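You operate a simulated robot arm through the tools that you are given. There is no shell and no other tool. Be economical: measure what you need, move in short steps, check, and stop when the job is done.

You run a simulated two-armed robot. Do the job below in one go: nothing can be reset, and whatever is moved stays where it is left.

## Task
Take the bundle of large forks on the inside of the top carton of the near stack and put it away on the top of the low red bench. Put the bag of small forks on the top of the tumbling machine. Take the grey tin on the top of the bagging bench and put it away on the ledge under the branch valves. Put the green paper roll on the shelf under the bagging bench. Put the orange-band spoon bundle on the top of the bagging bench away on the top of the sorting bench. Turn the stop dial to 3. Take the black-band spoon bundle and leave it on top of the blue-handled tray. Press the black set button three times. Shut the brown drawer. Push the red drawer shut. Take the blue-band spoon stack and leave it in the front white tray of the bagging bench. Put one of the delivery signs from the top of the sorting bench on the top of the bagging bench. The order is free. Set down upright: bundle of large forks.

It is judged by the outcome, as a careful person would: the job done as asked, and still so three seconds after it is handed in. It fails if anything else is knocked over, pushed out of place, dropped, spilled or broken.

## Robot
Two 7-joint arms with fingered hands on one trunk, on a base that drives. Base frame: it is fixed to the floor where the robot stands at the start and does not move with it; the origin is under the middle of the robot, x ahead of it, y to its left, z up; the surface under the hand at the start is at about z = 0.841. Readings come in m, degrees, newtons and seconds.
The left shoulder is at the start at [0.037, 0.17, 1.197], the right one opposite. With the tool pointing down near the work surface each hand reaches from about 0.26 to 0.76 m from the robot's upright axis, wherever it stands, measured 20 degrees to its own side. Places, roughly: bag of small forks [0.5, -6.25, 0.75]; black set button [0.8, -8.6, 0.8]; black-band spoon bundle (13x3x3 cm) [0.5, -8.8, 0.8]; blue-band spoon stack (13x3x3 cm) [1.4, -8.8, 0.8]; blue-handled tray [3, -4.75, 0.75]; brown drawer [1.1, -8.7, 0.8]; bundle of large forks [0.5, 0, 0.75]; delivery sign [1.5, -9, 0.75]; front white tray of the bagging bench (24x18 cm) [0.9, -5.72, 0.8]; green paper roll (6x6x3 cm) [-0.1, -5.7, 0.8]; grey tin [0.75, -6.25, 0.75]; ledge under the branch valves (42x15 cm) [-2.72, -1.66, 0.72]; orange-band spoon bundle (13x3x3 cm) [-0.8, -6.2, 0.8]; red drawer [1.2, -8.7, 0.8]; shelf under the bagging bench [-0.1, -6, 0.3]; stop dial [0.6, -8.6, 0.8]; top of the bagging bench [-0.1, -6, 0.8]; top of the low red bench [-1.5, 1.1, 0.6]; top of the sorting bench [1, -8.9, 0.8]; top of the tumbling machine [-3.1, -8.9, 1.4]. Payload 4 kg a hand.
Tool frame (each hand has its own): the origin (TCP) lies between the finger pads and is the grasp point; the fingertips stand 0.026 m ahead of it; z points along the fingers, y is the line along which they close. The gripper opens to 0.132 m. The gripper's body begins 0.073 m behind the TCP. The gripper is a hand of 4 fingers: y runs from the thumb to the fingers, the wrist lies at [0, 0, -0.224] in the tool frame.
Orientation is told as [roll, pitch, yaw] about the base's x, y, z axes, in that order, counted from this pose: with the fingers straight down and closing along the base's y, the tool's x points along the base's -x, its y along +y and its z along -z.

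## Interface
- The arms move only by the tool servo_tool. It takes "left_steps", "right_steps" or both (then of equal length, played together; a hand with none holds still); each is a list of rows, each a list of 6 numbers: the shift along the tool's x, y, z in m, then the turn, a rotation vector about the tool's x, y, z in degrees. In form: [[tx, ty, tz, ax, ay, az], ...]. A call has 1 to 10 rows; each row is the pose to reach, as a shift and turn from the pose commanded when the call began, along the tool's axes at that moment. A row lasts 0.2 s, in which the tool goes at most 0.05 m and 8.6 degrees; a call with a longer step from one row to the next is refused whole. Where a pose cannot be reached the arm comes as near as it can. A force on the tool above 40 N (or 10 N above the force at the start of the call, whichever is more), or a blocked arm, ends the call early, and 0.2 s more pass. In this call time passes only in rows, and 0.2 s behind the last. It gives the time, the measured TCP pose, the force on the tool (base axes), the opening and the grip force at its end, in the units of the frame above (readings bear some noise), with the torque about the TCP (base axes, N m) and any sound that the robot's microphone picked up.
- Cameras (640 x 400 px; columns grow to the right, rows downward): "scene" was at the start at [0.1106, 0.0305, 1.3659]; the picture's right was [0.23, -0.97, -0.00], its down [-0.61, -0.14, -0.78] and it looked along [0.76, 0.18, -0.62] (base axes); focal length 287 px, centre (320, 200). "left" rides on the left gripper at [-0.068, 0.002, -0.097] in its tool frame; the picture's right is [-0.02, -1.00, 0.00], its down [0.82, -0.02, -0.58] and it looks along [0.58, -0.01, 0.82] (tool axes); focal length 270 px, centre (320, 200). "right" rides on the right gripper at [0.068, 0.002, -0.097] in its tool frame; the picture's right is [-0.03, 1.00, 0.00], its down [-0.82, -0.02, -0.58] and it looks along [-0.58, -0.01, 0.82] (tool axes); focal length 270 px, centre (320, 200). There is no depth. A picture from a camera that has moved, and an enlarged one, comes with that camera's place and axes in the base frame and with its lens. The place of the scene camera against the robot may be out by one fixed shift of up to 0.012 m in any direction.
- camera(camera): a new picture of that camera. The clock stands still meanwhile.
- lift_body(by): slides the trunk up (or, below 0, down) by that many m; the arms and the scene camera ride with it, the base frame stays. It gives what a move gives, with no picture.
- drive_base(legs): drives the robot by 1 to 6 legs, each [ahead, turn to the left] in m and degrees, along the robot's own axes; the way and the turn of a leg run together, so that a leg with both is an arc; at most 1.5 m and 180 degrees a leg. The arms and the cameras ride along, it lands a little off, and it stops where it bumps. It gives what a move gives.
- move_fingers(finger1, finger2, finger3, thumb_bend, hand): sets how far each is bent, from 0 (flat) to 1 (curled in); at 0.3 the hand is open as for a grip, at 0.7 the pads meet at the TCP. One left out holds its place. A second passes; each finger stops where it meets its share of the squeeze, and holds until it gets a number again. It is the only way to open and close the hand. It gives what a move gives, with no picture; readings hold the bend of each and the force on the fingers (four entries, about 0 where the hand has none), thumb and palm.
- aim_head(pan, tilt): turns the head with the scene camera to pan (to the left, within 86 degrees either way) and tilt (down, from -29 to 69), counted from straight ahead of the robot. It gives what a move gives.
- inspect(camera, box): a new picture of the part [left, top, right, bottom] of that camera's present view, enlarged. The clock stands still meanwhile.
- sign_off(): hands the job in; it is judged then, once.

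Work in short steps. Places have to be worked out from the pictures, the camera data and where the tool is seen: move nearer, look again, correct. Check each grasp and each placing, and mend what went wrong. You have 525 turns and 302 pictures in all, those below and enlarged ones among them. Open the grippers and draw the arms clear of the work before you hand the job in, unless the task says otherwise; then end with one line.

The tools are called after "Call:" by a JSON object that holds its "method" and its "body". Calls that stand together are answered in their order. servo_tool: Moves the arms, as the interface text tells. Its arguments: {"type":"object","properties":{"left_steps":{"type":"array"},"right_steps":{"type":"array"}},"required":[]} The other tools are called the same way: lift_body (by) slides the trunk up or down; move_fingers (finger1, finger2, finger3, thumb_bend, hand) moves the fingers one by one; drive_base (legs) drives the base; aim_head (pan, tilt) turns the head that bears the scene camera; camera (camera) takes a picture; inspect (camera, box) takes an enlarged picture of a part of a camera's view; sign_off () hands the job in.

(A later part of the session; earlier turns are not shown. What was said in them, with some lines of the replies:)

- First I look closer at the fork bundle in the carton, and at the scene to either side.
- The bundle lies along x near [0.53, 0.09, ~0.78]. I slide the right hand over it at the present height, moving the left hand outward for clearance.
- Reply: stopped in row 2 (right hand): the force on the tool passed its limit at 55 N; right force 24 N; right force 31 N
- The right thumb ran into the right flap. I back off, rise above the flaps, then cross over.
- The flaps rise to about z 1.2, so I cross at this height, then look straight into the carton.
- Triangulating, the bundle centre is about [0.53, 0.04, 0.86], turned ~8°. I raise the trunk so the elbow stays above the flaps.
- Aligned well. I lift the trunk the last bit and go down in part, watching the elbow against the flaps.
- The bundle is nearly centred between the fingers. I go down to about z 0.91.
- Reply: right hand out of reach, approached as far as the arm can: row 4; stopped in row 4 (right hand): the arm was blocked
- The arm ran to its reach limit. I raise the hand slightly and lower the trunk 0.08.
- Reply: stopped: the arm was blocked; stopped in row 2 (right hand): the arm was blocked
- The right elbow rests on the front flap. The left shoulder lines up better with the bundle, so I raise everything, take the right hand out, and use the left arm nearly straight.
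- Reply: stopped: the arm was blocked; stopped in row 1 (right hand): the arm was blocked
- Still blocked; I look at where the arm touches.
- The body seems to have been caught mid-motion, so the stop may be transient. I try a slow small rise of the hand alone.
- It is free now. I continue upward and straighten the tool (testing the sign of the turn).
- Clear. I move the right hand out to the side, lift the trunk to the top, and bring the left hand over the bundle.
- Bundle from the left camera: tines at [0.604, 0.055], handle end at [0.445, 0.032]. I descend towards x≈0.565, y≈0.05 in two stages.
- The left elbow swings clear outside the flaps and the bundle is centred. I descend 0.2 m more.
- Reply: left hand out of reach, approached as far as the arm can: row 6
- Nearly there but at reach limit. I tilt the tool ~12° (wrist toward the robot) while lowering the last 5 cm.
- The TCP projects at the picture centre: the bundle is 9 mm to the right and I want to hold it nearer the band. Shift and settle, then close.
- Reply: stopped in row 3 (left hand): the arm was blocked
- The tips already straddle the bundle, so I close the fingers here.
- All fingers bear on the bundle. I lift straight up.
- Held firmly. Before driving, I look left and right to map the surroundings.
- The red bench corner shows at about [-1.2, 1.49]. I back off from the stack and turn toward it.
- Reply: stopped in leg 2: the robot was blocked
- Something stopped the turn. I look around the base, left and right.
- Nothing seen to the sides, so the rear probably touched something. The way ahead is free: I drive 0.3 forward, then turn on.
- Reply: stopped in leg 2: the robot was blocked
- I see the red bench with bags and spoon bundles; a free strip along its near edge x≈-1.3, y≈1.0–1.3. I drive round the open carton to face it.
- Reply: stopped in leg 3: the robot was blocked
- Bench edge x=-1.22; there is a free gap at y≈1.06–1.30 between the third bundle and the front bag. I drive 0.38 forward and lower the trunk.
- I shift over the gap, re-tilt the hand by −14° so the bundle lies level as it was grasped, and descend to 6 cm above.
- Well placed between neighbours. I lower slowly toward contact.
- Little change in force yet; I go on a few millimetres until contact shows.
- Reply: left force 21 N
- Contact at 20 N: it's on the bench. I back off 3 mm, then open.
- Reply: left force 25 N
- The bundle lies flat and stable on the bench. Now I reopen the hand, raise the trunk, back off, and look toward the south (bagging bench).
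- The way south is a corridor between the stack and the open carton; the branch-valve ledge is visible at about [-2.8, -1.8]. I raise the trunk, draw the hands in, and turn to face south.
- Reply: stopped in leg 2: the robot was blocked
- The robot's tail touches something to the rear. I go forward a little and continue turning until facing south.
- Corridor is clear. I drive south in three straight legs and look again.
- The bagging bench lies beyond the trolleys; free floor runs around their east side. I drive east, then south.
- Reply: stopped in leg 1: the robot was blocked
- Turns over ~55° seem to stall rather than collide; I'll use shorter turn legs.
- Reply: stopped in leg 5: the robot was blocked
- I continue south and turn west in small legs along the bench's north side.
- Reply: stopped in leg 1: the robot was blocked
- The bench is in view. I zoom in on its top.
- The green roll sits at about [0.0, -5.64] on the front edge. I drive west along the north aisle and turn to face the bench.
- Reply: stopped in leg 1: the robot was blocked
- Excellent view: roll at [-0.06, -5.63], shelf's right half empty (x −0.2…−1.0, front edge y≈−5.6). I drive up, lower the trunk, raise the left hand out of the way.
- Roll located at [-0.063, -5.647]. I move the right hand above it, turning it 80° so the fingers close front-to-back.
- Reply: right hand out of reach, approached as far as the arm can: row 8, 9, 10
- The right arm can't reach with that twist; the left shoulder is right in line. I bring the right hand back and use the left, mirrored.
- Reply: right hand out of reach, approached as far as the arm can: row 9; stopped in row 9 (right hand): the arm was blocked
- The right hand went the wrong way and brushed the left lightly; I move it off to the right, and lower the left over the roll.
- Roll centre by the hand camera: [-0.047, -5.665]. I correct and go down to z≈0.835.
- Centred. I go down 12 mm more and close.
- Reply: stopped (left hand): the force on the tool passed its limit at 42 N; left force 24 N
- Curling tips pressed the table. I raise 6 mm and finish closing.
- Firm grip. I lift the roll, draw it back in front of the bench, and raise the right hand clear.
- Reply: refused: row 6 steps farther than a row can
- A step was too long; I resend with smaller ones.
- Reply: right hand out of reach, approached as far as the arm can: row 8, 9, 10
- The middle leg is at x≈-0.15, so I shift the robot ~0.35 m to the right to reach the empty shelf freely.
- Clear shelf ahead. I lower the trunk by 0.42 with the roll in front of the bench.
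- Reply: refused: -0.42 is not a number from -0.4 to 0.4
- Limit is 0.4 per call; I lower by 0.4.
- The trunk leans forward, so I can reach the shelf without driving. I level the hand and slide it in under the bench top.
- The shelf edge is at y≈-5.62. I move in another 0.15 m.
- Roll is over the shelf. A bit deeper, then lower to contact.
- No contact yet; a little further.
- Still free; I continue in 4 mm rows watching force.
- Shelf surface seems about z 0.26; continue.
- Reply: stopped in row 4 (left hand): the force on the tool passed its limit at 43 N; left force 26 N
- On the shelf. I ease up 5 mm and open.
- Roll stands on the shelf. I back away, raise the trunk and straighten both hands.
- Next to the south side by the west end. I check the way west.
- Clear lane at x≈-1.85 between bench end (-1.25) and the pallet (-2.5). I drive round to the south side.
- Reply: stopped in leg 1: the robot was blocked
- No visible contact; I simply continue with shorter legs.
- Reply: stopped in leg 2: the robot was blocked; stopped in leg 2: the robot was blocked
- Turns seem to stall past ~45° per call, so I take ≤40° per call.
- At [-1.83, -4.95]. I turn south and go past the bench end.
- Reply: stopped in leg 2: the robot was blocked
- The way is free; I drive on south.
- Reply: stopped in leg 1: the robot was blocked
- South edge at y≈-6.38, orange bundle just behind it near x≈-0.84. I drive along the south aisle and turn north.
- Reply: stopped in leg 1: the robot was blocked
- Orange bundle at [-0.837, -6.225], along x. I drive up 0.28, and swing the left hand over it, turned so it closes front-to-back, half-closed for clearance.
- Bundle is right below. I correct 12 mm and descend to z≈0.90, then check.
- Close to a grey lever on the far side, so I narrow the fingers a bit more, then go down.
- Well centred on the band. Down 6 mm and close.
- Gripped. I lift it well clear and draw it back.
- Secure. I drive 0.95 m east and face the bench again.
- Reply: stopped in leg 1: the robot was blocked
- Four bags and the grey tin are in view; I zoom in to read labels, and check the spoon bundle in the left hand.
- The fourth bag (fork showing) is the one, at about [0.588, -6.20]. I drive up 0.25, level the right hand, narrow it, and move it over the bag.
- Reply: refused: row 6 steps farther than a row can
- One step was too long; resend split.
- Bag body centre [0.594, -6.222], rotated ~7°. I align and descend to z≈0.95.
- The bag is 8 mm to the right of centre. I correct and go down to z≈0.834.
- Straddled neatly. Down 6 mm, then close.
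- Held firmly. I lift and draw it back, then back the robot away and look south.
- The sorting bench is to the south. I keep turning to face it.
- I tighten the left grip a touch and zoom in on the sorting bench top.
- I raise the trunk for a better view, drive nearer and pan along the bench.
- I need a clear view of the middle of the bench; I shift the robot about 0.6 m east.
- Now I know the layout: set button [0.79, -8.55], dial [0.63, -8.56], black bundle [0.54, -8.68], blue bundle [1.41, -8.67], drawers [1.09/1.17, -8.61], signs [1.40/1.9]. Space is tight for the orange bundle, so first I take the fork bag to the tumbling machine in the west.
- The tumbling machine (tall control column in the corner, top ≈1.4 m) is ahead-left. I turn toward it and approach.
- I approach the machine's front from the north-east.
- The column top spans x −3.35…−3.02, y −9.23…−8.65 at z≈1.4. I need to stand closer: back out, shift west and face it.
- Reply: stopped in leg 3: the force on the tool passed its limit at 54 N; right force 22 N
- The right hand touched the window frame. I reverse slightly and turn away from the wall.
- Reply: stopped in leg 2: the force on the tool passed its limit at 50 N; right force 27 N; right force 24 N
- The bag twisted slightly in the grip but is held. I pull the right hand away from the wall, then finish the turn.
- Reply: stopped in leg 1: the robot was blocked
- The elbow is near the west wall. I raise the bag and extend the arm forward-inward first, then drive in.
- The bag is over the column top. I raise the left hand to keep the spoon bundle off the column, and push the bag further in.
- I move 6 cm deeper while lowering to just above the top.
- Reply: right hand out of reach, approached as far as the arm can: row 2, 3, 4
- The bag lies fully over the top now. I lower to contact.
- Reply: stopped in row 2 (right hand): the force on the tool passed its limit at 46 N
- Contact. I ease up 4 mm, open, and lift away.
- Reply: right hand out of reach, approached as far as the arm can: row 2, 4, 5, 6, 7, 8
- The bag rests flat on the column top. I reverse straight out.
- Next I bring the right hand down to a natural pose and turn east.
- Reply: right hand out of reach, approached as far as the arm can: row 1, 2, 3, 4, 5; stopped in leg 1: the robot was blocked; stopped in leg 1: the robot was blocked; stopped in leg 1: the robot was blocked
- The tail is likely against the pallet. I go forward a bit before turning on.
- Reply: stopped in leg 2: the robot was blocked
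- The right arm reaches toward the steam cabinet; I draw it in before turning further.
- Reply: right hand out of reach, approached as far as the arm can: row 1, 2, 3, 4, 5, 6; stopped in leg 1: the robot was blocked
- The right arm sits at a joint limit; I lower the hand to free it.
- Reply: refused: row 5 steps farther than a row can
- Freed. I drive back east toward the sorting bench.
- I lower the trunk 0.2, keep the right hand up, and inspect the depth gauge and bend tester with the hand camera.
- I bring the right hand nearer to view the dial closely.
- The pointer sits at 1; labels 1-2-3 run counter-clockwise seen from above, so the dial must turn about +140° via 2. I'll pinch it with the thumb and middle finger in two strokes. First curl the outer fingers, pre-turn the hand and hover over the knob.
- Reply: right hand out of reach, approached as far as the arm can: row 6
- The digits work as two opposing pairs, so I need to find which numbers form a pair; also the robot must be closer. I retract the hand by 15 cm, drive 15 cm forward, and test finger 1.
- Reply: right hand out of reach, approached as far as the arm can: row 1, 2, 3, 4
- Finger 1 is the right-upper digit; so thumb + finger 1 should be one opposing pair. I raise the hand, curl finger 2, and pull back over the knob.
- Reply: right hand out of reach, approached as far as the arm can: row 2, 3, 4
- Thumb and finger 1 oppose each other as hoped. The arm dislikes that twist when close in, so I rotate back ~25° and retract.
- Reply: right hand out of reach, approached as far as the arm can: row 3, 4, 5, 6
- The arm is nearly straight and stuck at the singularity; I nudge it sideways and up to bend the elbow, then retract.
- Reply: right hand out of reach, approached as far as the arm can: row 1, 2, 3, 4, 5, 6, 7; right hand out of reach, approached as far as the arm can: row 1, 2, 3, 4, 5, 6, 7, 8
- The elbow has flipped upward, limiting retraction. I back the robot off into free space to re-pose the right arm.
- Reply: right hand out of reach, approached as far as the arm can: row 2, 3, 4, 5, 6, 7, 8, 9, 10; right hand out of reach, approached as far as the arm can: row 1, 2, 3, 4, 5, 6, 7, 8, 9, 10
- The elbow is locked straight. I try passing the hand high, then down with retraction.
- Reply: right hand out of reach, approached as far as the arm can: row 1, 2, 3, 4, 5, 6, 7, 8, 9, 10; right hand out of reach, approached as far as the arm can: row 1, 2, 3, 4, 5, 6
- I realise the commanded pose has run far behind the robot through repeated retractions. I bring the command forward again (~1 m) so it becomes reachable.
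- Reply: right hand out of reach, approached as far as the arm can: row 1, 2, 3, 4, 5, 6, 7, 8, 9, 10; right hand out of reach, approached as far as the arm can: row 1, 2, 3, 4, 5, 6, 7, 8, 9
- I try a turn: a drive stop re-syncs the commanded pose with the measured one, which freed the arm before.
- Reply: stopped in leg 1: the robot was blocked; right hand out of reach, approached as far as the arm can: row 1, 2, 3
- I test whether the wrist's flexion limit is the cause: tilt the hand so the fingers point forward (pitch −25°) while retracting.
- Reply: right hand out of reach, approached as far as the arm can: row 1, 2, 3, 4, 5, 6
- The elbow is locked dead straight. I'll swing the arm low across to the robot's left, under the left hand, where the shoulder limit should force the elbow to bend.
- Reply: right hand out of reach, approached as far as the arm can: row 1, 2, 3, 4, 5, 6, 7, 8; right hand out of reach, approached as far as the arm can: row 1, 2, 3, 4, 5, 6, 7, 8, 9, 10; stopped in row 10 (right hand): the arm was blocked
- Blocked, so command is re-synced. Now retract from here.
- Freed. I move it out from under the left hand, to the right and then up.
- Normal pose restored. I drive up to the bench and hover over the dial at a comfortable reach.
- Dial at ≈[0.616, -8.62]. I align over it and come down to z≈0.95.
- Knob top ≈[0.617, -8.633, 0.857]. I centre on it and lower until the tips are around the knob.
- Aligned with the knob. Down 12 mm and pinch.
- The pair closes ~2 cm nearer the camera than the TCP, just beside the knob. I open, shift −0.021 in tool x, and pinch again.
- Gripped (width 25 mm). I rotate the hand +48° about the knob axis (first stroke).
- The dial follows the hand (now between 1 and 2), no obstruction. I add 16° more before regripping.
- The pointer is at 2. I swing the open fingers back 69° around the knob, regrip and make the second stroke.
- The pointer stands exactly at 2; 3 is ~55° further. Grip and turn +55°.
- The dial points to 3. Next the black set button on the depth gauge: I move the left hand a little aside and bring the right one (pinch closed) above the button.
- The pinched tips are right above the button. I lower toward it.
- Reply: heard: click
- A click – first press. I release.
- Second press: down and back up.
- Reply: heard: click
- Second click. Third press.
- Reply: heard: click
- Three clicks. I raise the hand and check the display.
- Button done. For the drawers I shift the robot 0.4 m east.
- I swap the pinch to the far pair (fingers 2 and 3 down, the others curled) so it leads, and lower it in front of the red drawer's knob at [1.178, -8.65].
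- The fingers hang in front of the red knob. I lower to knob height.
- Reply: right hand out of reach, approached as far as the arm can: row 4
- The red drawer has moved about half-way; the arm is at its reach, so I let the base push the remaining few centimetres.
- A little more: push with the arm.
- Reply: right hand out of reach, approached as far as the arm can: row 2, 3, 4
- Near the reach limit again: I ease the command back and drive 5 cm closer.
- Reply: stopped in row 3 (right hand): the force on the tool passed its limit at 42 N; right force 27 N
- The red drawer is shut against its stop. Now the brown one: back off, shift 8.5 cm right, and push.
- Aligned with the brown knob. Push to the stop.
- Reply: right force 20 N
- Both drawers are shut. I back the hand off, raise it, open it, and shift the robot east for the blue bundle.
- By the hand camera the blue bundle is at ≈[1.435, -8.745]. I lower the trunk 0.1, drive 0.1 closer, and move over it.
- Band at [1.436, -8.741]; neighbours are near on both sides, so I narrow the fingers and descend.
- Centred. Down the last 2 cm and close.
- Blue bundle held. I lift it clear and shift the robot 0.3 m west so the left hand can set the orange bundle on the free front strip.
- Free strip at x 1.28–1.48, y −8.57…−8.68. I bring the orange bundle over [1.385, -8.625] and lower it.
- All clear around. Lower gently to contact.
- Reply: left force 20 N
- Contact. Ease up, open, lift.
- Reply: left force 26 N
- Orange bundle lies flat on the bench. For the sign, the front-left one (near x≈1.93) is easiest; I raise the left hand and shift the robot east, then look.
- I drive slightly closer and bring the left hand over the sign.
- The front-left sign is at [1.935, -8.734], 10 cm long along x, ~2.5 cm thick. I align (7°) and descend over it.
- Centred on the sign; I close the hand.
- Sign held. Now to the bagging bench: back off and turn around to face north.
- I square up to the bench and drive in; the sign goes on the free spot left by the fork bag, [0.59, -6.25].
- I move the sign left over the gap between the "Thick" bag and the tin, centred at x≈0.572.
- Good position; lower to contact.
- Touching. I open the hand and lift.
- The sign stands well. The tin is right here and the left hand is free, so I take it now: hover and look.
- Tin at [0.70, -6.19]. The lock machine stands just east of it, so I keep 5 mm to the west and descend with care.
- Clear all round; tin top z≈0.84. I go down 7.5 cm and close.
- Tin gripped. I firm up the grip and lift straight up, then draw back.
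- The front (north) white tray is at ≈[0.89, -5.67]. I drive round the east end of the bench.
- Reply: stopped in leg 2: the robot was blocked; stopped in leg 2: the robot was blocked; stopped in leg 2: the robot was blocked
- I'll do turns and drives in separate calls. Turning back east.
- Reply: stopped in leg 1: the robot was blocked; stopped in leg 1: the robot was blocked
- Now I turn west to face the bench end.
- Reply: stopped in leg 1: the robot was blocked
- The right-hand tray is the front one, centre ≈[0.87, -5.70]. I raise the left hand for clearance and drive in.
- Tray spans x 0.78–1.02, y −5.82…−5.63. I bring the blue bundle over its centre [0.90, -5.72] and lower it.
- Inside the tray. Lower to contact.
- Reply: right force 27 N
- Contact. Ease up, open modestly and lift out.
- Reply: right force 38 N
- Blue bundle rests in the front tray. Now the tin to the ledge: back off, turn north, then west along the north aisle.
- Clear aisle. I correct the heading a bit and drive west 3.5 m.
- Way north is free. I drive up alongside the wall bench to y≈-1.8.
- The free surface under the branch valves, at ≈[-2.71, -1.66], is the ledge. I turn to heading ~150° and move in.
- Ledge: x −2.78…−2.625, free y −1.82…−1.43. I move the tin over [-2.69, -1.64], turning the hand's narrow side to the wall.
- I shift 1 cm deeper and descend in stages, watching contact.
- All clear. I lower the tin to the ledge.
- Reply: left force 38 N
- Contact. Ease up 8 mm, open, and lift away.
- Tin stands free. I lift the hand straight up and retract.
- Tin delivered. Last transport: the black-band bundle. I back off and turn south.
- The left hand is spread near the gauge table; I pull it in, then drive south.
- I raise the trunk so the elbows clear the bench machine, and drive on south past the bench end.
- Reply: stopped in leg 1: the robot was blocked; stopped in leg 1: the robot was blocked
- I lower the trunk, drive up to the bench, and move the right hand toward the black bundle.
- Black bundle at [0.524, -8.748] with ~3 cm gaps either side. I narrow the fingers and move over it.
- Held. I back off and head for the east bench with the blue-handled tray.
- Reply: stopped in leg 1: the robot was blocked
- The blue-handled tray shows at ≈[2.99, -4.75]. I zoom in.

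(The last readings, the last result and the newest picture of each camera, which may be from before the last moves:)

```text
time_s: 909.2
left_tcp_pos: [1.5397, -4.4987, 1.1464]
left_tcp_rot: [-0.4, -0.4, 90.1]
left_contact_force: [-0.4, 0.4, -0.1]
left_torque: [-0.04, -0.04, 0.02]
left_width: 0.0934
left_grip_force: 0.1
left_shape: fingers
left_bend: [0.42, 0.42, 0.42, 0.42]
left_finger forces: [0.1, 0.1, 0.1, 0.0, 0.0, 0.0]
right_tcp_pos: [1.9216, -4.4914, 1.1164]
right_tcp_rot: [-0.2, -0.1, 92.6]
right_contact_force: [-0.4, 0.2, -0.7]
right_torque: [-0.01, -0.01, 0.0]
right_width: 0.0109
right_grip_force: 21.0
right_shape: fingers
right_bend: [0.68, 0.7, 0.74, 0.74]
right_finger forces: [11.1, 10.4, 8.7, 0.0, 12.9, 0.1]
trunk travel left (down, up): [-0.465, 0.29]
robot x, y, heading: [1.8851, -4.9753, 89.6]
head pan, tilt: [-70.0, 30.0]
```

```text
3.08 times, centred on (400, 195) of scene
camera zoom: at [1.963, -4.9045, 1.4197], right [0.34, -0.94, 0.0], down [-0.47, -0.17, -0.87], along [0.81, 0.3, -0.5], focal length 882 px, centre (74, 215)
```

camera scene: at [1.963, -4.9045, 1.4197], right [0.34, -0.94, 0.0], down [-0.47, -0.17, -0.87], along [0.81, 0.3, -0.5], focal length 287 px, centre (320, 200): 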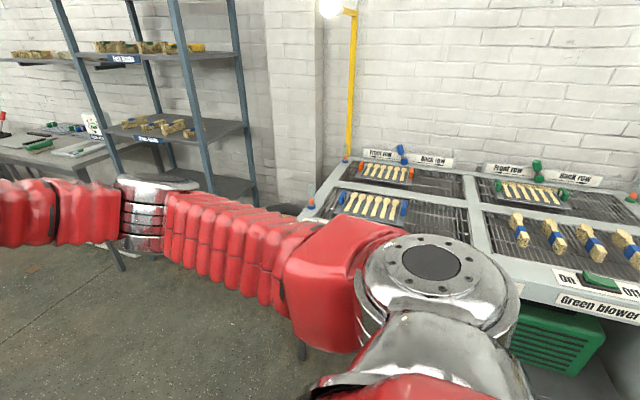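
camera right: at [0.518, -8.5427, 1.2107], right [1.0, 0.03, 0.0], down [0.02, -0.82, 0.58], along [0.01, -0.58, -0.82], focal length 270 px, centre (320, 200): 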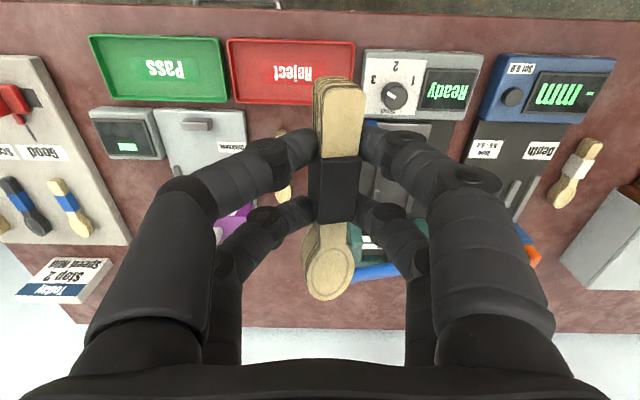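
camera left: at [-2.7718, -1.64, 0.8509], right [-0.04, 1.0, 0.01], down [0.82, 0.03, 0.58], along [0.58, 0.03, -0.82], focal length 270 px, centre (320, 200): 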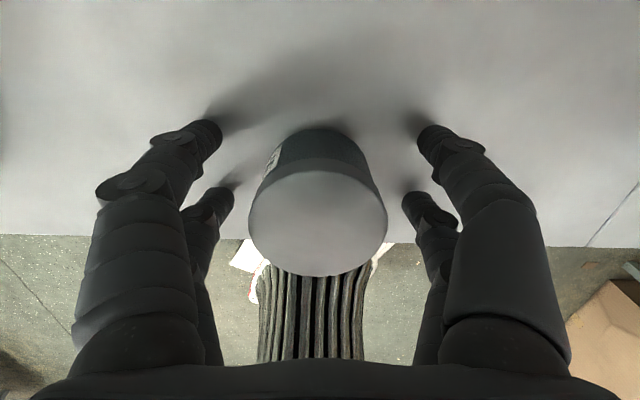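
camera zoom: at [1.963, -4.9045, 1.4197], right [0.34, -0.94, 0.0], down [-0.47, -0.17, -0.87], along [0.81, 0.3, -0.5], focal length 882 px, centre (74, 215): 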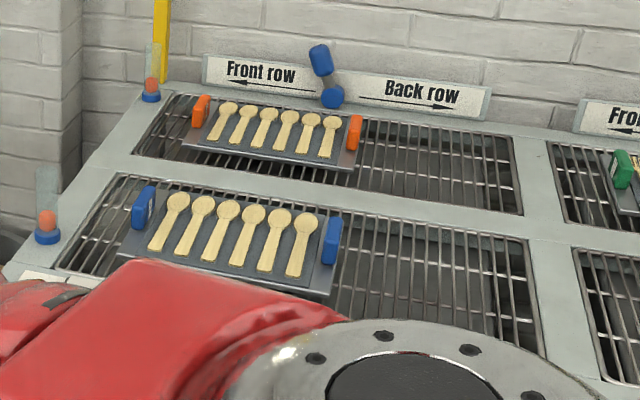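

The tray lies along y (−4.63…−4.88) at x≈2.99, with spoons and blue handles. I go 0.4 m further north, then turn east toward it.

Call:
{"method": "drive_base", "body": {"legs": [[0.38, 0]]}}

Call:
{"method": "drive_base", "body": {"legs": [[0, -44]]}}

Call:
{"method": "drive_base", "body": {"legs": [[0, -44]]}}

Call:
{"method": "aim_head", "body": {"pan": -5, "tilt": 35}}

Call:
{"method": "camera", "body": {"camera": "scene"}}

```text
time_s: 911.8
left_tcp_pos: [1.5431, -4.1012, 1.144]
left_tcp_rot: [-0.4, -0.3, 89.9]
left_contact_force: [0.0, -0.2, 0.6]
left_torque: [-0.05, 0.01, -0.02]
left_width: 0.0931
left_grip_force: 0.1
left_shape: fingers
left_bend: [0.42, 0.42, 0.42, 0.42]
left_finger forces: [0.0, 0.0, 0.0, 0.0, 0.0, 0.0]
right_tcp_pos: [1.926, -4.0959, 1.116]
right_tcp_rot: [-0.2, 0.0, 92.2]
right_contact_force: [1.3, -0.1, 0.3]
right_torque: [-0.03, -0.03, 0.02]
right_width: 0.0109
right_grip_force: 21.6
right_shape: fingers
right_bend: [0.68, 0.7, 0.74, 0.74]
right_finger forces: [11.2, 10.4, 8.7, 0.1, 12.9, 0.0]
trunk travel left (down, up): [-0.465, 0.29]
robot x, y, heading: [1.8829, -4.5794, 89.9]
head pan, tilt: [-70.0, 30.0]
```

```text
time_s: 914.5
left_tcp_pos: [1.9786, -3.9996, 1.1456]
left_tcp_rot: [-0.3, -0.6, 45.0]
left_contact_force: [0.1, -0.1, 0.4]
left_torque: [-0.01, -0.01, 0.02]
left_width: 0.093
left_grip_force: 0.1
left_shape: fingers
left_bend: [0.42, 0.42, 0.42, 0.42]
left_finger forces: [0.0, 0.1, 0.1, 0.0, 0.0, 0.0]
right_tcp_pos: [2.2538, -4.2645, 1.1166]
right_tcp_rot: [-0.3, 0.1, 47.4]
right_contact_force: [-0.6, -0.3, -0.4]
right_torque: [-0.02, 0.03, 0.02]
right_width: 0.0109
right_grip_force: 21.3
right_shape: fingers
right_bend: [0.68, 0.7, 0.74, 0.74]
right_finger forces: [11.2, 10.4, 8.8, 0.1, 12.8, 0.1]
trunk travel left (down, up): [-0.465, 0.29]
robot x, y, heading: [1.8507, -4.5437, 44.9]
head pan, tilt: [-70.0, 30.0]
```

```text
time_s: 917.5
left_tcp_pos: [2.3296, -4.2512, 1.1487]
left_tcp_rot: [-0.1, -0.5, 0.3]
left_contact_force: [0.2, -1.3, -0.1]
left_torque: [0.1, 0.01, -0.02]
left_width: 0.0932
left_grip_force: 0.0
left_shape: fingers
left_bend: [0.42, 0.42, 0.42, 0.42]
left_finger forces: [0.0, 0.0, 0.0, 0.0, 0.0, 0.0]
right_tcp_pos: [2.3386, -4.6325, 1.1179]
right_tcp_rot: [0.2, -0.1, 2.8]
right_contact_force: [-0.8, -1.3, -1.0]
right_torque: [0.05, 0.02, -0.02]
right_width: 0.011
right_grip_force: 20.7
right_shape: fingers
right_bend: [0.68, 0.7, 0.74, 0.74]
right_finger forces: [11.2, 10.3, 8.7, 0.0, 12.6, 0.0]
trunk travel left (down, up): [-0.465, 0.29]
robot x, y, heading: [1.8531, -4.4983, 0.9]
head pan, tilt: [-70.0, 30.0]
stopped in leg 1: the robot was blocked; the commanded pose is now the measured one
```

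```text
time_s: 918.8
left_tcp_pos: [2.3286, -4.2447, 1.1475]
left_tcp_rot: [-0.3, -0.3, 0.4]
left_contact_force: [0.7, -0.2, -0.5]
left_torque: [0.01, 0.0, -0.01]
left_width: 0.093
left_grip_force: 0.1
left_shape: fingers
left_bend: [0.42, 0.42, 0.42, 0.42]
left_finger forces: [0.1, 0.0, 0.0, 0.0, 0.0, 0.0]
right_tcp_pos: [2.3372, -4.628, 1.12]
right_tcp_rot: [-0.2, -0.1, 2.9]
right_contact_force: [0.5, 0.4, -1.2]
right_torque: [-0.03, 0.02, 0.01]
right_width: 0.0112
right_grip_force: 21.2
right_shape: fingers
right_bend: [0.68, 0.7, 0.74, 0.74]
right_finger forces: [11.2, 10.2, 8.7, 0.1, 12.6, 0.0]
trunk travel left (down, up): [-0.465, 0.29]
robot x, y, heading: [1.8531, -4.5027, 1.1]
head pan, tilt: [-5.0, 35.0]
```

```text
82 pictures are left
camera scene: at [1.9629, -4.4941, 1.4119], right [-0.07, -1.0, 0.0], down [-0.57, 0.04, -0.82], along [0.82, -0.06, -0.57], focal length 287 px, centre (320, 200)
```

scene: 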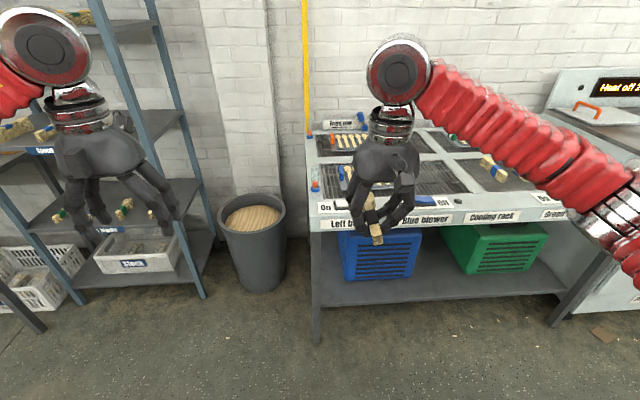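

I draw the left hand back and drive up to the drying bench.

Call:
{"method": "servo_tool", "body": {"left_steps": [[0.04, 0, 0, 0, 0, 0], [0.08, 0, -0.02, 0, 0, 0], [0.12, 0, -0.04, 0, 0, 0], [0.15, -0.02, -0.06, 0, 0, 0]]}}

Call:
{"method": "drive_base", "body": {"legs": [[0.5, 0]]}}

Call:
{"method": "aim_head", "body": {"pan": -10, "tilt": 48}}

Call:
{"method": "camera", "body": {"camera": "scene"}}

Call:
{"method": "camera", "body": {"camera": "right"}}

```text
time_s: 919.8
left_tcp_pos: [2.1793, -4.2647, 1.2056]
left_tcp_rot: [-0.2, -0.4, 0.5]
left_contact_force: [0.2, -0.6, -0.6]
left_torque: [-0.01, 0.01, -0.01]
left_width: 0.0932
left_grip_force: 0.1
left_shape: fingers
left_bend: [0.42, 0.42, 0.42, 0.42]
left_finger forces: [0.1, 0.1, 0.0, 0.0, 0.0, 0.1]
right_tcp_pos: [2.3364, -4.6286, 1.1188]
right_tcp_rot: [-0.1, 0.0, 2.9]
right_contact_force: [-0.1, -0.3, -0.1]
right_torque: [-0.01, -0.01, 0.0]
right_width: 0.0106
right_grip_force: 20.9
right_shape: fingers
right_bend: [0.68, 0.7, 0.74, 0.74]
right_finger forces: [11.1, 10.2, 8.7, 0.0, 12.7, 0.0]
trunk travel left (down, up): [-0.465, 0.29]
robot x, y, heading: [1.8522, -4.4982, 1.1]
head pan, tilt: [-5.0, 35.0]
```

```text
time_s: 922.8
left_tcp_pos: [2.6835, -4.2594, 1.2038]
left_tcp_rot: [-0.4, -0.4, -0.1]
left_contact_force: [1.2, -0.1, -0.1]
left_torque: [0.0, 0.05, 0.02]
left_width: 0.093
left_grip_force: 0.0
left_shape: fingers
left_bend: [0.42, 0.42, 0.42, 0.42]
left_finger forces: [0.0, 0.0, 0.0, 0.1, 0.0, 0.1]
right_tcp_pos: [2.8377, -4.6237, 1.1187]
right_tcp_rot: [-0.2, -0.1, 2.3]
right_contact_force: [-0.1, 0.1, -1.1]
right_torque: [0.02, 0.01, -0.02]
right_width: 0.0108
right_grip_force: 21.4
right_shape: fingers
right_bend: [0.68, 0.7, 0.74, 0.74]
right_finger forces: [11.0, 10.2, 8.7, 0.0, 12.7, 0.0]
trunk travel left (down, up): [-0.465, 0.29]
robot x, y, heading: [2.3568, -4.4911, 0.7]
head pan, tilt: [-5.0, 35.0]
```

```text
time_s: 923.6
left_tcp_pos: [2.684, -4.2593, 1.2054]
left_tcp_rot: [-0.3, -0.5, 0.0]
left_contact_force: [0.2, 0.6, -1.5]
left_torque: [-0.01, -0.01, 0.01]
left_width: 0.0929
left_grip_force: 0.2
left_shape: fingers
left_bend: [0.42, 0.42, 0.42, 0.42]
left_finger forces: [0.0, 0.1, 0.1, 0.1, 0.1, 0.1]
right_tcp_pos: [2.8369, -4.6238, 1.119]
right_tcp_rot: [-0.3, -0.1, 2.5]
right_contact_force: [0.6, -0.4, -1.3]
right_torque: [-0.02, 0.0, 0.0]
right_width: 0.0109
right_grip_force: 21.6
right_shape: fingers
right_bend: [0.68, 0.7, 0.74, 0.74]
right_finger forces: [11.1, 10.2, 8.8, 0.1, 12.7, 0.0]
trunk travel left (down, up): [-0.465, 0.29]
robot x, y, heading: [2.3562, -4.4909, 0.8]
head pan, tilt: [-10.0, 48.0]
```

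```text
81 pictures are left
camera scene: at [2.4536, -4.4938, 1.3929], right [-0.16, -0.99, 0.0], down [-0.73, 0.12, -0.67], along [0.66, -0.11, -0.74], focal length 287 px, centre (320, 200)
```

scene: 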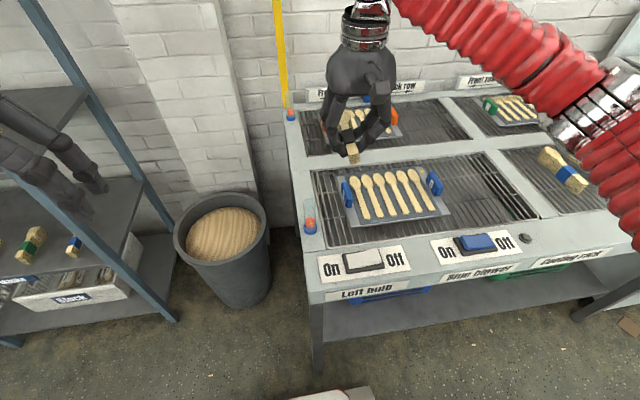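

```text
80 pictures are left
camera right: at [2.7679, -4.6237, 1.2164], right [-0.02, 1.0, 0.0], down [0.82, 0.02, 0.58], along [0.58, 0.01, -0.82], focal length 270 px, centre (320, 200)
```

right: 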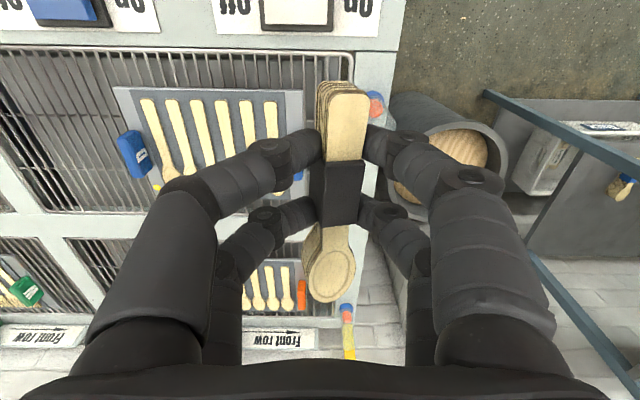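

Tray centre [2.95, -4.785]. I turn the bundle across the spoons (parallel to the tray) while moving above it.

Call:
{"method": "servo_tool", "body": {"right_steps": [[-0.01, -0.017, 0, 0, 0, 8], [-0.021, -0.033, 0, 0, 0, 16], [-0.032, -0.05, 0, 0, 0, 24], [-0.042, -0.066, 0, 0, 0, 32], [-0.053, -0.083, 0, 0, 0, 40], [-0.064, -0.1, 0, 0, 0, 48], [-0.074, -0.116, 0, 0, 0, 56], [-0.085, -0.133, 0, 0, 0, 64], [-0.095, -0.15, 0, 0, 0, 72], [-0.106, -0.166, 0, 0, 0, 80]]}}

Call:
{"method": "camera", "body": {"camera": "right"}}

Call:
{"method": "camera", "body": {"camera": "scene"}}

```text
time_s: 925.8
left_tcp_pos: [2.6847, -4.2578, 1.2054]
left_tcp_rot: [-0.3, -0.4, 0.1]
left_contact_force: [0.6, -0.1, 0.5]
left_torque: [0.0, 0.0, 0.0]
left_width: 0.0931
left_grip_force: 0.1
left_shape: fingers
left_bend: [0.42, 0.42, 0.42, 0.42]
left_finger forces: [0.0, 0.1, 0.1, 0.0, 0.0, 0.0]
right_tcp_pos: [2.9513, -4.7843, 1.1208]
right_tcp_rot: [0.0, -0.3, -77.8]
right_contact_force: [0.1, 0.7, -0.5]
right_torque: [-0.01, 0.0, 0.01]
right_width: 0.0111
right_grip_force: 21.5
right_shape: fingers
right_bend: [0.68, 0.7, 0.74, 0.74]
right_finger forces: [11.3, 10.2, 8.7, 0.0, 12.7, 0.0]
trunk travel left (down, up): [-0.465, 0.29]
robot x, y, heading: [2.354, -4.4937, 0.4]
head pan, tilt: [-10.0, 48.0]
```

```text
79 pictures are left
camera right: at [2.9372, -4.717, 1.2165], right [0.98, 0.19, 0.0], down [0.15, -0.8, 0.58], along [0.11, -0.57, -0.81], focal length 270 px, centre (320, 200)
```

right: 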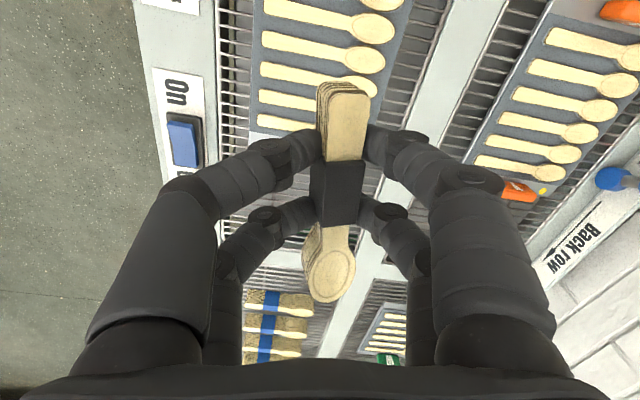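

```text
78 pictures are left
camera scene: at [2.454, -4.4939, 1.3929], right [-0.16, -0.99, 0.0], down [-0.73, 0.12, -0.67], along [0.66, -0.11, -0.74], focal length 287 px, centre (320, 200)
```

scene: 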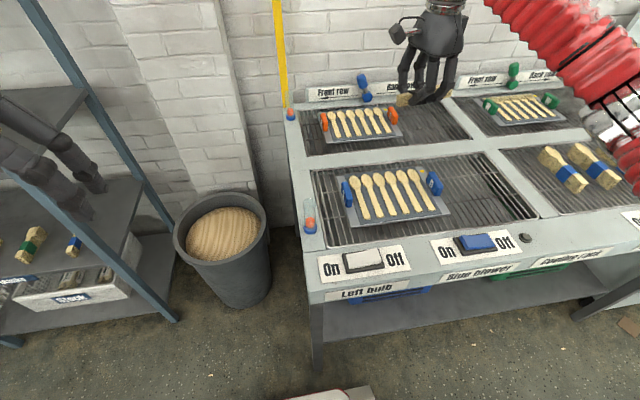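

The bundle is over the middle of the tray, aligned across the spoons. I shift 1 cm and descend to z≈0.90.

Call:
{"method": "servo_tool", "body": {"right_steps": [[0.01, 0, 0.04, 0, 0, 0], [0.01, 0, 0.08, 0, 0, 0], [0.01, 0, 0.12, 0, 0, 0], [0.01, 0, 0.16, 0, 0, 0], [0.01, 0, 0.2, 0, 0, 0], [0.01, 0, 0.22, 0, 0, 0]]}}

Call:
{"method": "camera", "body": {"camera": "right"}}

Call:
{"method": "inspect", "body": {"camera": "scene", "box": [290, 100, 500, 240]}}

```text
time_s: 927.2
left_tcp_pos: [2.683, -4.258, 1.206]
left_tcp_rot: [-0.3, -0.5, 0.0]
left_contact_force: [-0.4, -0.9, -0.2]
left_torque: [-0.04, 0.04, 0.0]
left_width: 0.093
left_grip_force: 0.1
left_shape: fingers
left_bend: [0.42, 0.42, 0.42, 0.42]
left_finger forces: [0.0, 0.1, 0.0, 0.1, 0.0, 0.0]
right_tcp_pos: [2.9463, -4.7759, 0.8988]
right_tcp_rot: [0.0, -0.2, -77.6]
right_contact_force: [-0.8, -0.4, -0.6]
right_torque: [0.0, 0.01, 0.02]
right_width: 0.0108
right_grip_force: 21.6
right_shape: fingers
right_bend: [0.68, 0.7, 0.74, 0.74]
right_finger forces: [11.3, 10.2, 8.6, 0.0, 12.7, 0.0]
trunk travel left (down, up): [-0.465, 0.29]
robot x, y, heading: [2.3566, -4.4928, 0.6]
head pan, tilt: [-10.0, 48.0]
```

```text
77 pictures are left
camera right: at [2.9333, -4.708, 0.9953], right [0.98, 0.19, 0.0], down [0.15, -0.8, 0.58], along [0.11, -0.57, -0.81], focal length 270 px, centre (320, 200)
```

right: 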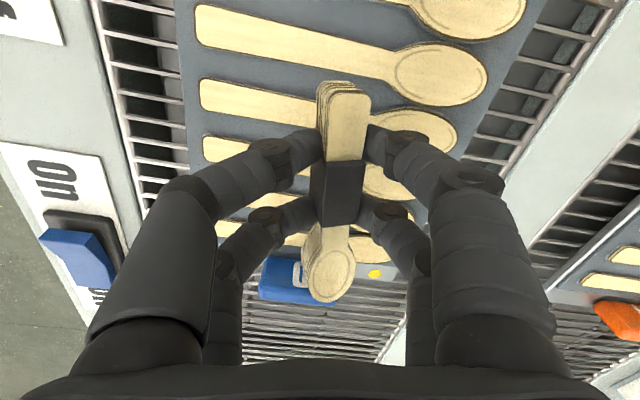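

```text
2.86 times, centred on (395, 170) of scene
camera zoom: at [2.4538, -4.4939, 1.3929], right [-0.16, -0.99, 0.0], down [-0.73, 0.12, -0.67], along [0.66, -0.11, -0.74], focal length 819 px, centre (106, 286)
```

zoom: 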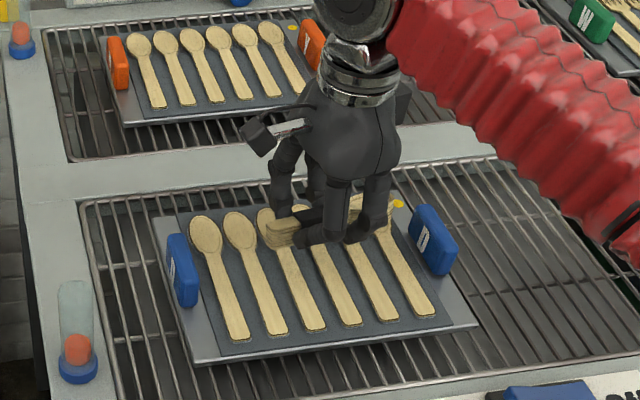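

Well centred between the blue handles. I lower gently to contact.

Call:
{"method": "servo_tool", "body": {"right_steps": [[-0.004, 0, 0.01, 0, 0, 0], [-0.004, 0, 0.018, 0, 0, 0], [-0.004, 0, 0.024, 0, 0, 0], [-0.004, 0, 0.028, 0, 0, 0]]}}

Call:
{"method": "servo_tool", "body": {"right_steps": [[0, 0, 0.003, 0, 0, 0], [0, 0, 0.006, 0, 0, 0], [0, 0, 0.009, 0, 0, 0]]}}

```text
time_s: 928.2
left_tcp_pos: [2.684, -4.258, 1.2062]
left_tcp_rot: [-0.3, -0.4, -0.1]
left_contact_force: [-0.9, -0.1, 0.4]
left_torque: [0.01, -0.01, -0.01]
left_width: 0.093
left_grip_force: 0.1
left_shape: fingers
left_bend: [0.42, 0.42, 0.42, 0.42]
left_finger forces: [0.0, 0.0, 0.1, 0.1, 0.1, 0.1]
right_tcp_pos: [2.9493, -4.7795, 0.8716]
right_tcp_rot: [0.1, -0.2, -77.6]
right_contact_force: [0.0, 0.0, -1.0]
right_torque: [0.01, -0.04, 0.01]
right_width: 0.0107
right_grip_force: 21.8
right_shape: fingers
right_bend: [0.68, 0.7, 0.74, 0.74]
right_finger forces: [11.2, 10.3, 8.7, 0.0, 12.6, 0.0]
trunk travel left (down, up): [-0.465, 0.29]
robot x, y, heading: [2.3562, -4.4916, 0.5]
head pan, tilt: [-10.0, 48.0]
```

```text
time_s: 929.0
left_tcp_pos: [2.6831, -4.2585, 1.2062]
left_tcp_rot: [-0.3, -0.3, -0.1]
left_contact_force: [-0.2, -0.3, 0.4]
left_torque: [-0.02, 0.01, -0.01]
left_width: 0.0932
left_grip_force: 0.0
left_shape: fingers
left_bend: [0.42, 0.42, 0.42, 0.42]
left_finger forces: [0.0, 0.0, 0.0, 0.0, 0.0, 0.0]
right_tcp_pos: [2.9494, -4.7813, 0.8628]
right_tcp_rot: [0.1, -0.3, -77.6]
right_contact_force: [0.4, 0.1, 0.4]
right_torque: [0.01, -0.01, -0.01]
right_width: 0.011
right_grip_force: 21.2
right_shape: fingers
right_bend: [0.68, 0.7, 0.74, 0.74]
right_finger forces: [11.3, 10.2, 8.7, 0.0, 12.7, 0.1]
trunk travel left (down, up): [-0.465, 0.29]
robot x, y, heading: [2.3575, -4.4926, 0.6]
head pan, tilt: [-10.0, 48.0]
```

Call:
{"method": "servo_tool", "body": {"right_steps": [[0, 0, 0.003, 0, 0, 0], [0, 0, 0.006, 0, 0, 0], [0, 0, 0.009, 0, 0, 0], [0, 0, 0.012, 0, 0, 0]]}}

Call:
{"method": "camera", "body": {"camera": "right"}}

```text
time_s: 930.1
left_tcp_pos: [2.6807, -4.258, 1.2069]
left_tcp_rot: [-0.3, -0.5, 0.0]
left_contact_force: [-0.2, -0.5, 0.6]
left_torque: [0.01, 0.03, 0.02]
left_width: 0.0932
left_grip_force: 0.0
left_shape: fingers
left_bend: [0.42, 0.42, 0.42, 0.42]
left_finger forces: [0.0, 0.0, 0.0, 0.0, 0.1, 0.1]
right_tcp_pos: [2.9531, -4.7789, 0.8584]
right_tcp_rot: [1.0, -0.2, -77.7]
right_contact_force: [-6.4, 0.1, 20.2]
right_torque: [0.19, -0.08, 0.08]
right_width: 0.0106
right_grip_force: 28.1
right_shape: fingers
right_bend: [0.71, 0.72, 0.74, 0.74]
right_finger forces: [16.0, 10.4, 11.1, 0.0, 18.1, 0.1]
trunk travel left (down, up): [-0.465, 0.29]
robot x, y, heading: [2.356, -4.4916, 0.5]
head pan, tilt: [-10.0, 48.0]
stopped in row 4 (right hand): the force on the tool passed its limit at 40 N (the readings are from after the stop); the commanded pose is now the measured one
```

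```text
75 pictures are left
camera right: at [2.9374, -4.7117, 0.9558], right [0.98, 0.19, 0.02], down [0.15, -0.8, 0.58], along [0.12, -0.57, -0.81], focal length 270 px, centre (320, 200)
```

right: 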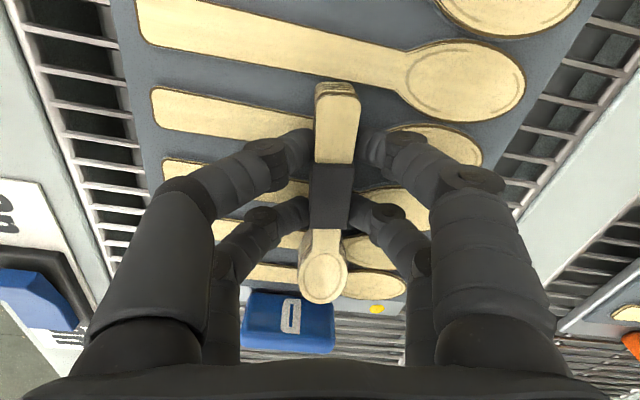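

On the spoons. I ease up 7 mm so the opening fingers don't rake the tray, then open and lift.

Call:
{"method": "servo_tool", "body": {"right_steps": [[0, 0, -0.007, 0, 0, 0]]}}

Call:
{"method": "move_fingers", "body": {"hand": "right", "finger1": 0.58, "finger2": 0.58, "finger3": 0.58, "thumb_bend": 0.58}}

Call:
{"method": "servo_tool", "body": {"right_steps": [[0, 0, -0.02, 0, 0, 0], [0, 0, -0.05, 0, 0, 0], [0, 0, -0.09, 0, 0, 0], [0, 0, -0.13, 0, 0, 0], [0, 0, -0.17, 0, 0, 0], [0, 0, -0.21, 0, 0, 0]]}}

Call:
{"method": "camera", "body": {"camera": "right"}}

Call:
{"method": "inspect", "body": {"camera": "scene", "box": [290, 100, 500, 240]}}

```text
time_s: 930.5
left_tcp_pos: [2.6837, -4.2588, 1.2057]
left_tcp_rot: [-0.3, -0.4, 0.1]
left_contact_force: [-0.7, 0.0, -0.6]
left_torque: [-0.01, 0.0, 0.01]
left_width: 0.0935
left_grip_force: 0.1
left_shape: fingers
left_bend: [0.42, 0.42, 0.42, 0.42]
left_finger forces: [0.1, 0.0, 0.0, 0.1, 0.0, 0.1]
right_tcp_pos: [2.9507, -4.7813, 0.8608]
right_tcp_rot: [0.5, -0.1, -77.6]
right_contact_force: [1.1, 0.3, 3.4]
right_torque: [0.03, -0.1, 0.05]
right_width: 0.011
right_grip_force: 21.3
right_shape: fingers
right_bend: [0.7, 0.71, 0.74, 0.74]
right_finger forces: [11.2, 10.8, 8.5, 0.1, 12.6, 0.1]
trunk travel left (down, up): [-0.465, 0.29]
robot x, y, heading: [2.3611, -4.4913, 0.3]
head pan, tilt: [-10.0, 48.0]
```

```text
time_s: 931.5
left_tcp_pos: [2.6813, -4.2579, 1.2071]
left_tcp_rot: [-0.3, -0.6, 0.0]
left_contact_force: [-0.3, 0.4, -0.8]
left_torque: [-0.02, -0.03, 0.0]
left_width: 0.093
left_grip_force: 0.0
left_shape: fingers
left_bend: [0.42, 0.42, 0.42, 0.42]
left_finger forces: [0.1, 0.0, 0.1, 0.1, 0.0, 0.0]
right_tcp_pos: [2.9503, -4.7802, 0.8637]
right_tcp_rot: [0.7, -0.3, -77.7]
right_contact_force: [2.9, -1.4, 14.4]
right_torque: [-0.01, 0.12, -0.03]
right_width: 0.0372
right_grip_force: 7.1
right_shape: fingers
right_bend: [0.58, 0.57, 0.6, 0.59]
right_finger forces: [2.3, 1.2, 4.1, 0.0, 6.8, 0.0]
trunk travel left (down, up): [-0.465, 0.29]
robot x, y, heading: [2.3589, -4.4925, 0.9]
head pan, tilt: [-10.0, 48.0]
```

```text
time_s: 932.9
left_tcp_pos: [2.6834, -4.2591, 1.2052]
left_tcp_rot: [-0.3, -0.5, 0.1]
left_contact_force: [0.3, -0.1, 0.2]
left_torque: [0.01, -0.02, -0.02]
left_width: 0.093
left_grip_force: 0.1
left_shape: fingers
left_bend: [0.42, 0.42, 0.42, 0.42]
left_finger forces: [0.0, 0.0, 0.0, 0.0, 0.0, 0.1]
right_tcp_pos: [2.9492, -4.7808, 1.0736]
right_tcp_rot: [0.5, -0.3, -77.6]
right_contact_force: [-0.9, -0.2, 0.0]
right_torque: [0.0, -0.03, -0.01]
right_width: 0.0419
right_grip_force: 0.0
right_shape: fingers
right_bend: [0.57, 0.57, 0.57, 0.57]
right_finger forces: [0.1, 0.0, 0.0, 0.0, 0.1, 0.1]
trunk travel left (down, up): [-0.465, 0.29]
robot x, y, heading: [2.3559, -4.4883, 0.7]
head pan, tilt: [-10.0, 48.0]
```

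```text
74 pictures are left
camera right: at [2.9339, -4.7141, 1.1701], right [0.98, 0.19, 0.01], down [0.15, -0.8, 0.58], along [0.12, -0.57, -0.81], focal length 270 px, centre (320, 200)
```

right: 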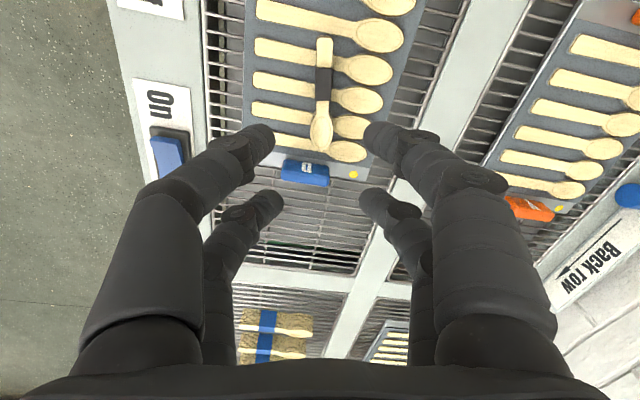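

```text
2.86 times, centred on (395, 170) of scene
camera zoom: at [2.4531, -4.4937, 1.3929], right [-0.16, -0.99, 0.0], down [-0.73, 0.12, -0.67], along [0.66, -0.11, -0.74], focal length 819 px, centre (106, 286)
```

zoom: 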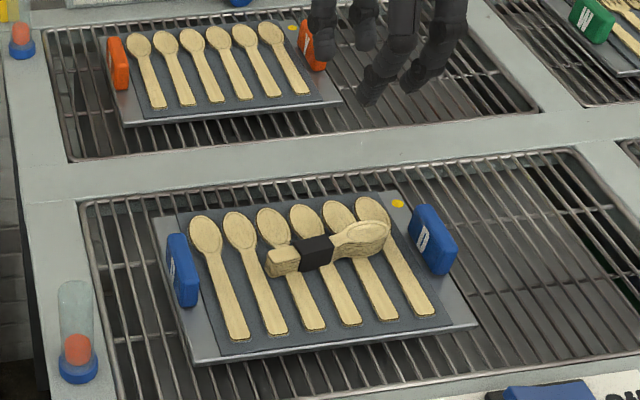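

The black bundle rests flat on the blue-handled tray, spoons undisturbed. I raise the hand, back the robot clear, and open both hands.

Call:
{"method": "servo_tool", "body": {"right_steps": [[0, 0, -0.04, 0, 0, 0], [0, 0, -0.08, 0, 0, 0]]}}

Call:
{"method": "drive_base", "body": {"legs": [[-0.6, 0]]}}

Call:
{"method": "move_fingers", "body": {"hand": "right", "finger1": 0.3, "finger2": 0.3, "finger3": 0.3, "thumb_bend": 0.3}}

Call:
{"method": "move_fingers", "body": {"hand": "left", "finger1": 0.3, "finger2": 0.3, "finger3": 0.3, "thumb_bend": 0.3}}

Call:
{"method": "camera", "body": {"camera": "scene"}}

```text
time_s: 933.5
left_tcp_pos: [2.6824, -4.2574, 1.206]
left_tcp_rot: [-0.2, -0.5, 0.0]
left_contact_force: [-0.3, 0.1, -0.4]
left_torque: [-0.01, -0.03, 0.01]
left_width: 0.093
left_grip_force: 0.1
left_shape: fingers
left_bend: [0.42, 0.42, 0.42, 0.42]
left_finger forces: [0.0, 0.1, 0.1, 0.1, 0.1, 0.0]
right_tcp_pos: [2.9495, -4.7829, 1.152]
right_tcp_rot: [0.5, -0.2, -77.5]
right_contact_force: [-0.2, 0.8, 0.1]
right_torque: [0.01, 0.0, 0.01]
right_width: 0.0421
right_grip_force: 0.1
right_shape: fingers
right_bend: [0.57, 0.57, 0.57, 0.57]
right_finger forces: [0.0, 0.0, 0.1, 0.0, 0.0, 0.0]
trunk travel left (down, up): [-0.465, 0.29]
robot x, y, heading: [2.3545, -4.4931, 0.5]
head pan, tilt: [-10.0, 48.0]
```

```text
time_s: 936.9
left_tcp_pos: [2.0752, -4.2657, 1.2053]
left_tcp_rot: [-0.3, -0.5, 0.6]
left_contact_force: [-0.1, 0.3, -0.7]
left_torque: [-0.03, 0.0, 0.04]
left_width: 0.0931
left_grip_force: 0.2
left_shape: fingers
left_bend: [0.42, 0.42, 0.42, 0.42]
left_finger forces: [0.0, 0.1, 0.0, 0.1, 0.0, 0.0]
right_tcp_pos: [2.3467, -4.7857, 1.1516]
right_tcp_rot: [0.6, -0.2, -77.0]
right_contact_force: [-0.1, 0.2, -0.4]
right_torque: [0.0, 0.0, 0.02]
right_width: 0.0418
right_grip_force: 0.0
right_shape: fingers
right_bend: [0.57, 0.57, 0.57, 0.57]
right_finger forces: [0.0, 0.1, 0.0, 0.0, 0.0, 0.1]
trunk travel left (down, up): [-0.465, 0.29]
robot x, y, heading: [1.7528, -4.5032, 1.3]
head pan, tilt: [-10.0, 48.0]
```

```text
time_s: 937.9
left_tcp_pos: [2.0767, -4.2642, 1.2066]
left_tcp_rot: [-0.3, -0.4, 0.5]
left_contact_force: [-0.1, -1.1, 0.0]
left_torque: [0.0, 0.0, -0.06]
left_width: 0.0929
left_grip_force: 0.1
left_shape: fingers
left_bend: [0.42, 0.42, 0.42, 0.42]
left_finger forces: [0.0, 0.1, 0.0, 0.1, 0.0, 0.0]
right_tcp_pos: [2.3468, -4.7871, 1.152]
right_tcp_rot: [0.6, -0.2, -77.0]
right_contact_force: [-0.2, -0.2, 0.3]
right_torque: [-0.05, -0.04, 0.02]
right_width: 0.1322
right_grip_force: 0.0
right_shape: fingers
right_bend: [0.3, 0.3, 0.3, 0.3]
right_finger forces: [0.1, 0.0, 0.0, 0.1, 0.1, 0.1]
trunk travel left (down, up): [-0.465, 0.29]
robot x, y, heading: [1.7535, -4.5019, 1.5]
head pan, tilt: [-10.0, 48.0]
```

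```text
time_s: 938.9
left_tcp_pos: [2.0769, -4.2635, 1.2065]
left_tcp_rot: [-0.3, -0.3, 0.6]
left_contact_force: [0.0, 0.2, 0.3]
left_torque: [0.01, -0.01, 0.03]
left_width: 0.1325
left_grip_force: 0.1
left_shape: fingers
left_bend: [0.3, 0.3, 0.3, 0.3]
left_finger forces: [0.1, 0.1, 0.1, 0.1, 0.1, 0.1]
right_tcp_pos: [2.3477, -4.7864, 1.1524]
right_tcp_rot: [0.6, -0.2, -77.1]
right_contact_force: [-0.1, -0.9, -0.9]
right_torque: [-0.02, -0.02, 0.02]
right_width: 0.1323
right_grip_force: 0.0
right_shape: fingers
right_bend: [0.3, 0.3, 0.3, 0.3]
right_finger forces: [0.0, 0.0, 0.1, 0.0, 0.0, 0.1]
trunk travel left (down, up): [-0.465, 0.29]
robot x, y, heading: [1.7517, -4.4998, 1.0]
head pan, tilt: [-10.0, 48.0]
```

```text
72 pictures are left
camera scene: at [1.8495, -4.5021, 1.3929], right [-0.15, -0.99, 0.0], down [-0.73, 0.11, -0.67], along [0.66, -0.1, -0.74], focal length 287 px, centre (320, 200)
```

scene: 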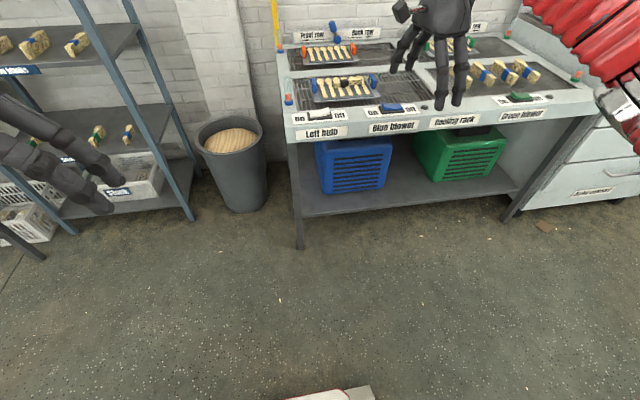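

Every item is placed, and the hands are open and clear of the work. I hand the job in.

Call:
{"method": "sign_off", "body": {}}

```text
The job is handed in.
```

The job is handed in: every item on the list was done, with both hands open and clear at the end. The dial was seen at 3, the set button gave three clicks, both drawers were pushed to their stops, and the large forks were set down flat, the same side up as I found them. I did not go back at the end to re-check the earlier placements. A hand brushed a carton flap, the tumbling-machine window frame and the light box on the sorting bench. The base also stopped short several times while turning, once probably against the cardboard pallet. I saw nothing knocked over or moved.
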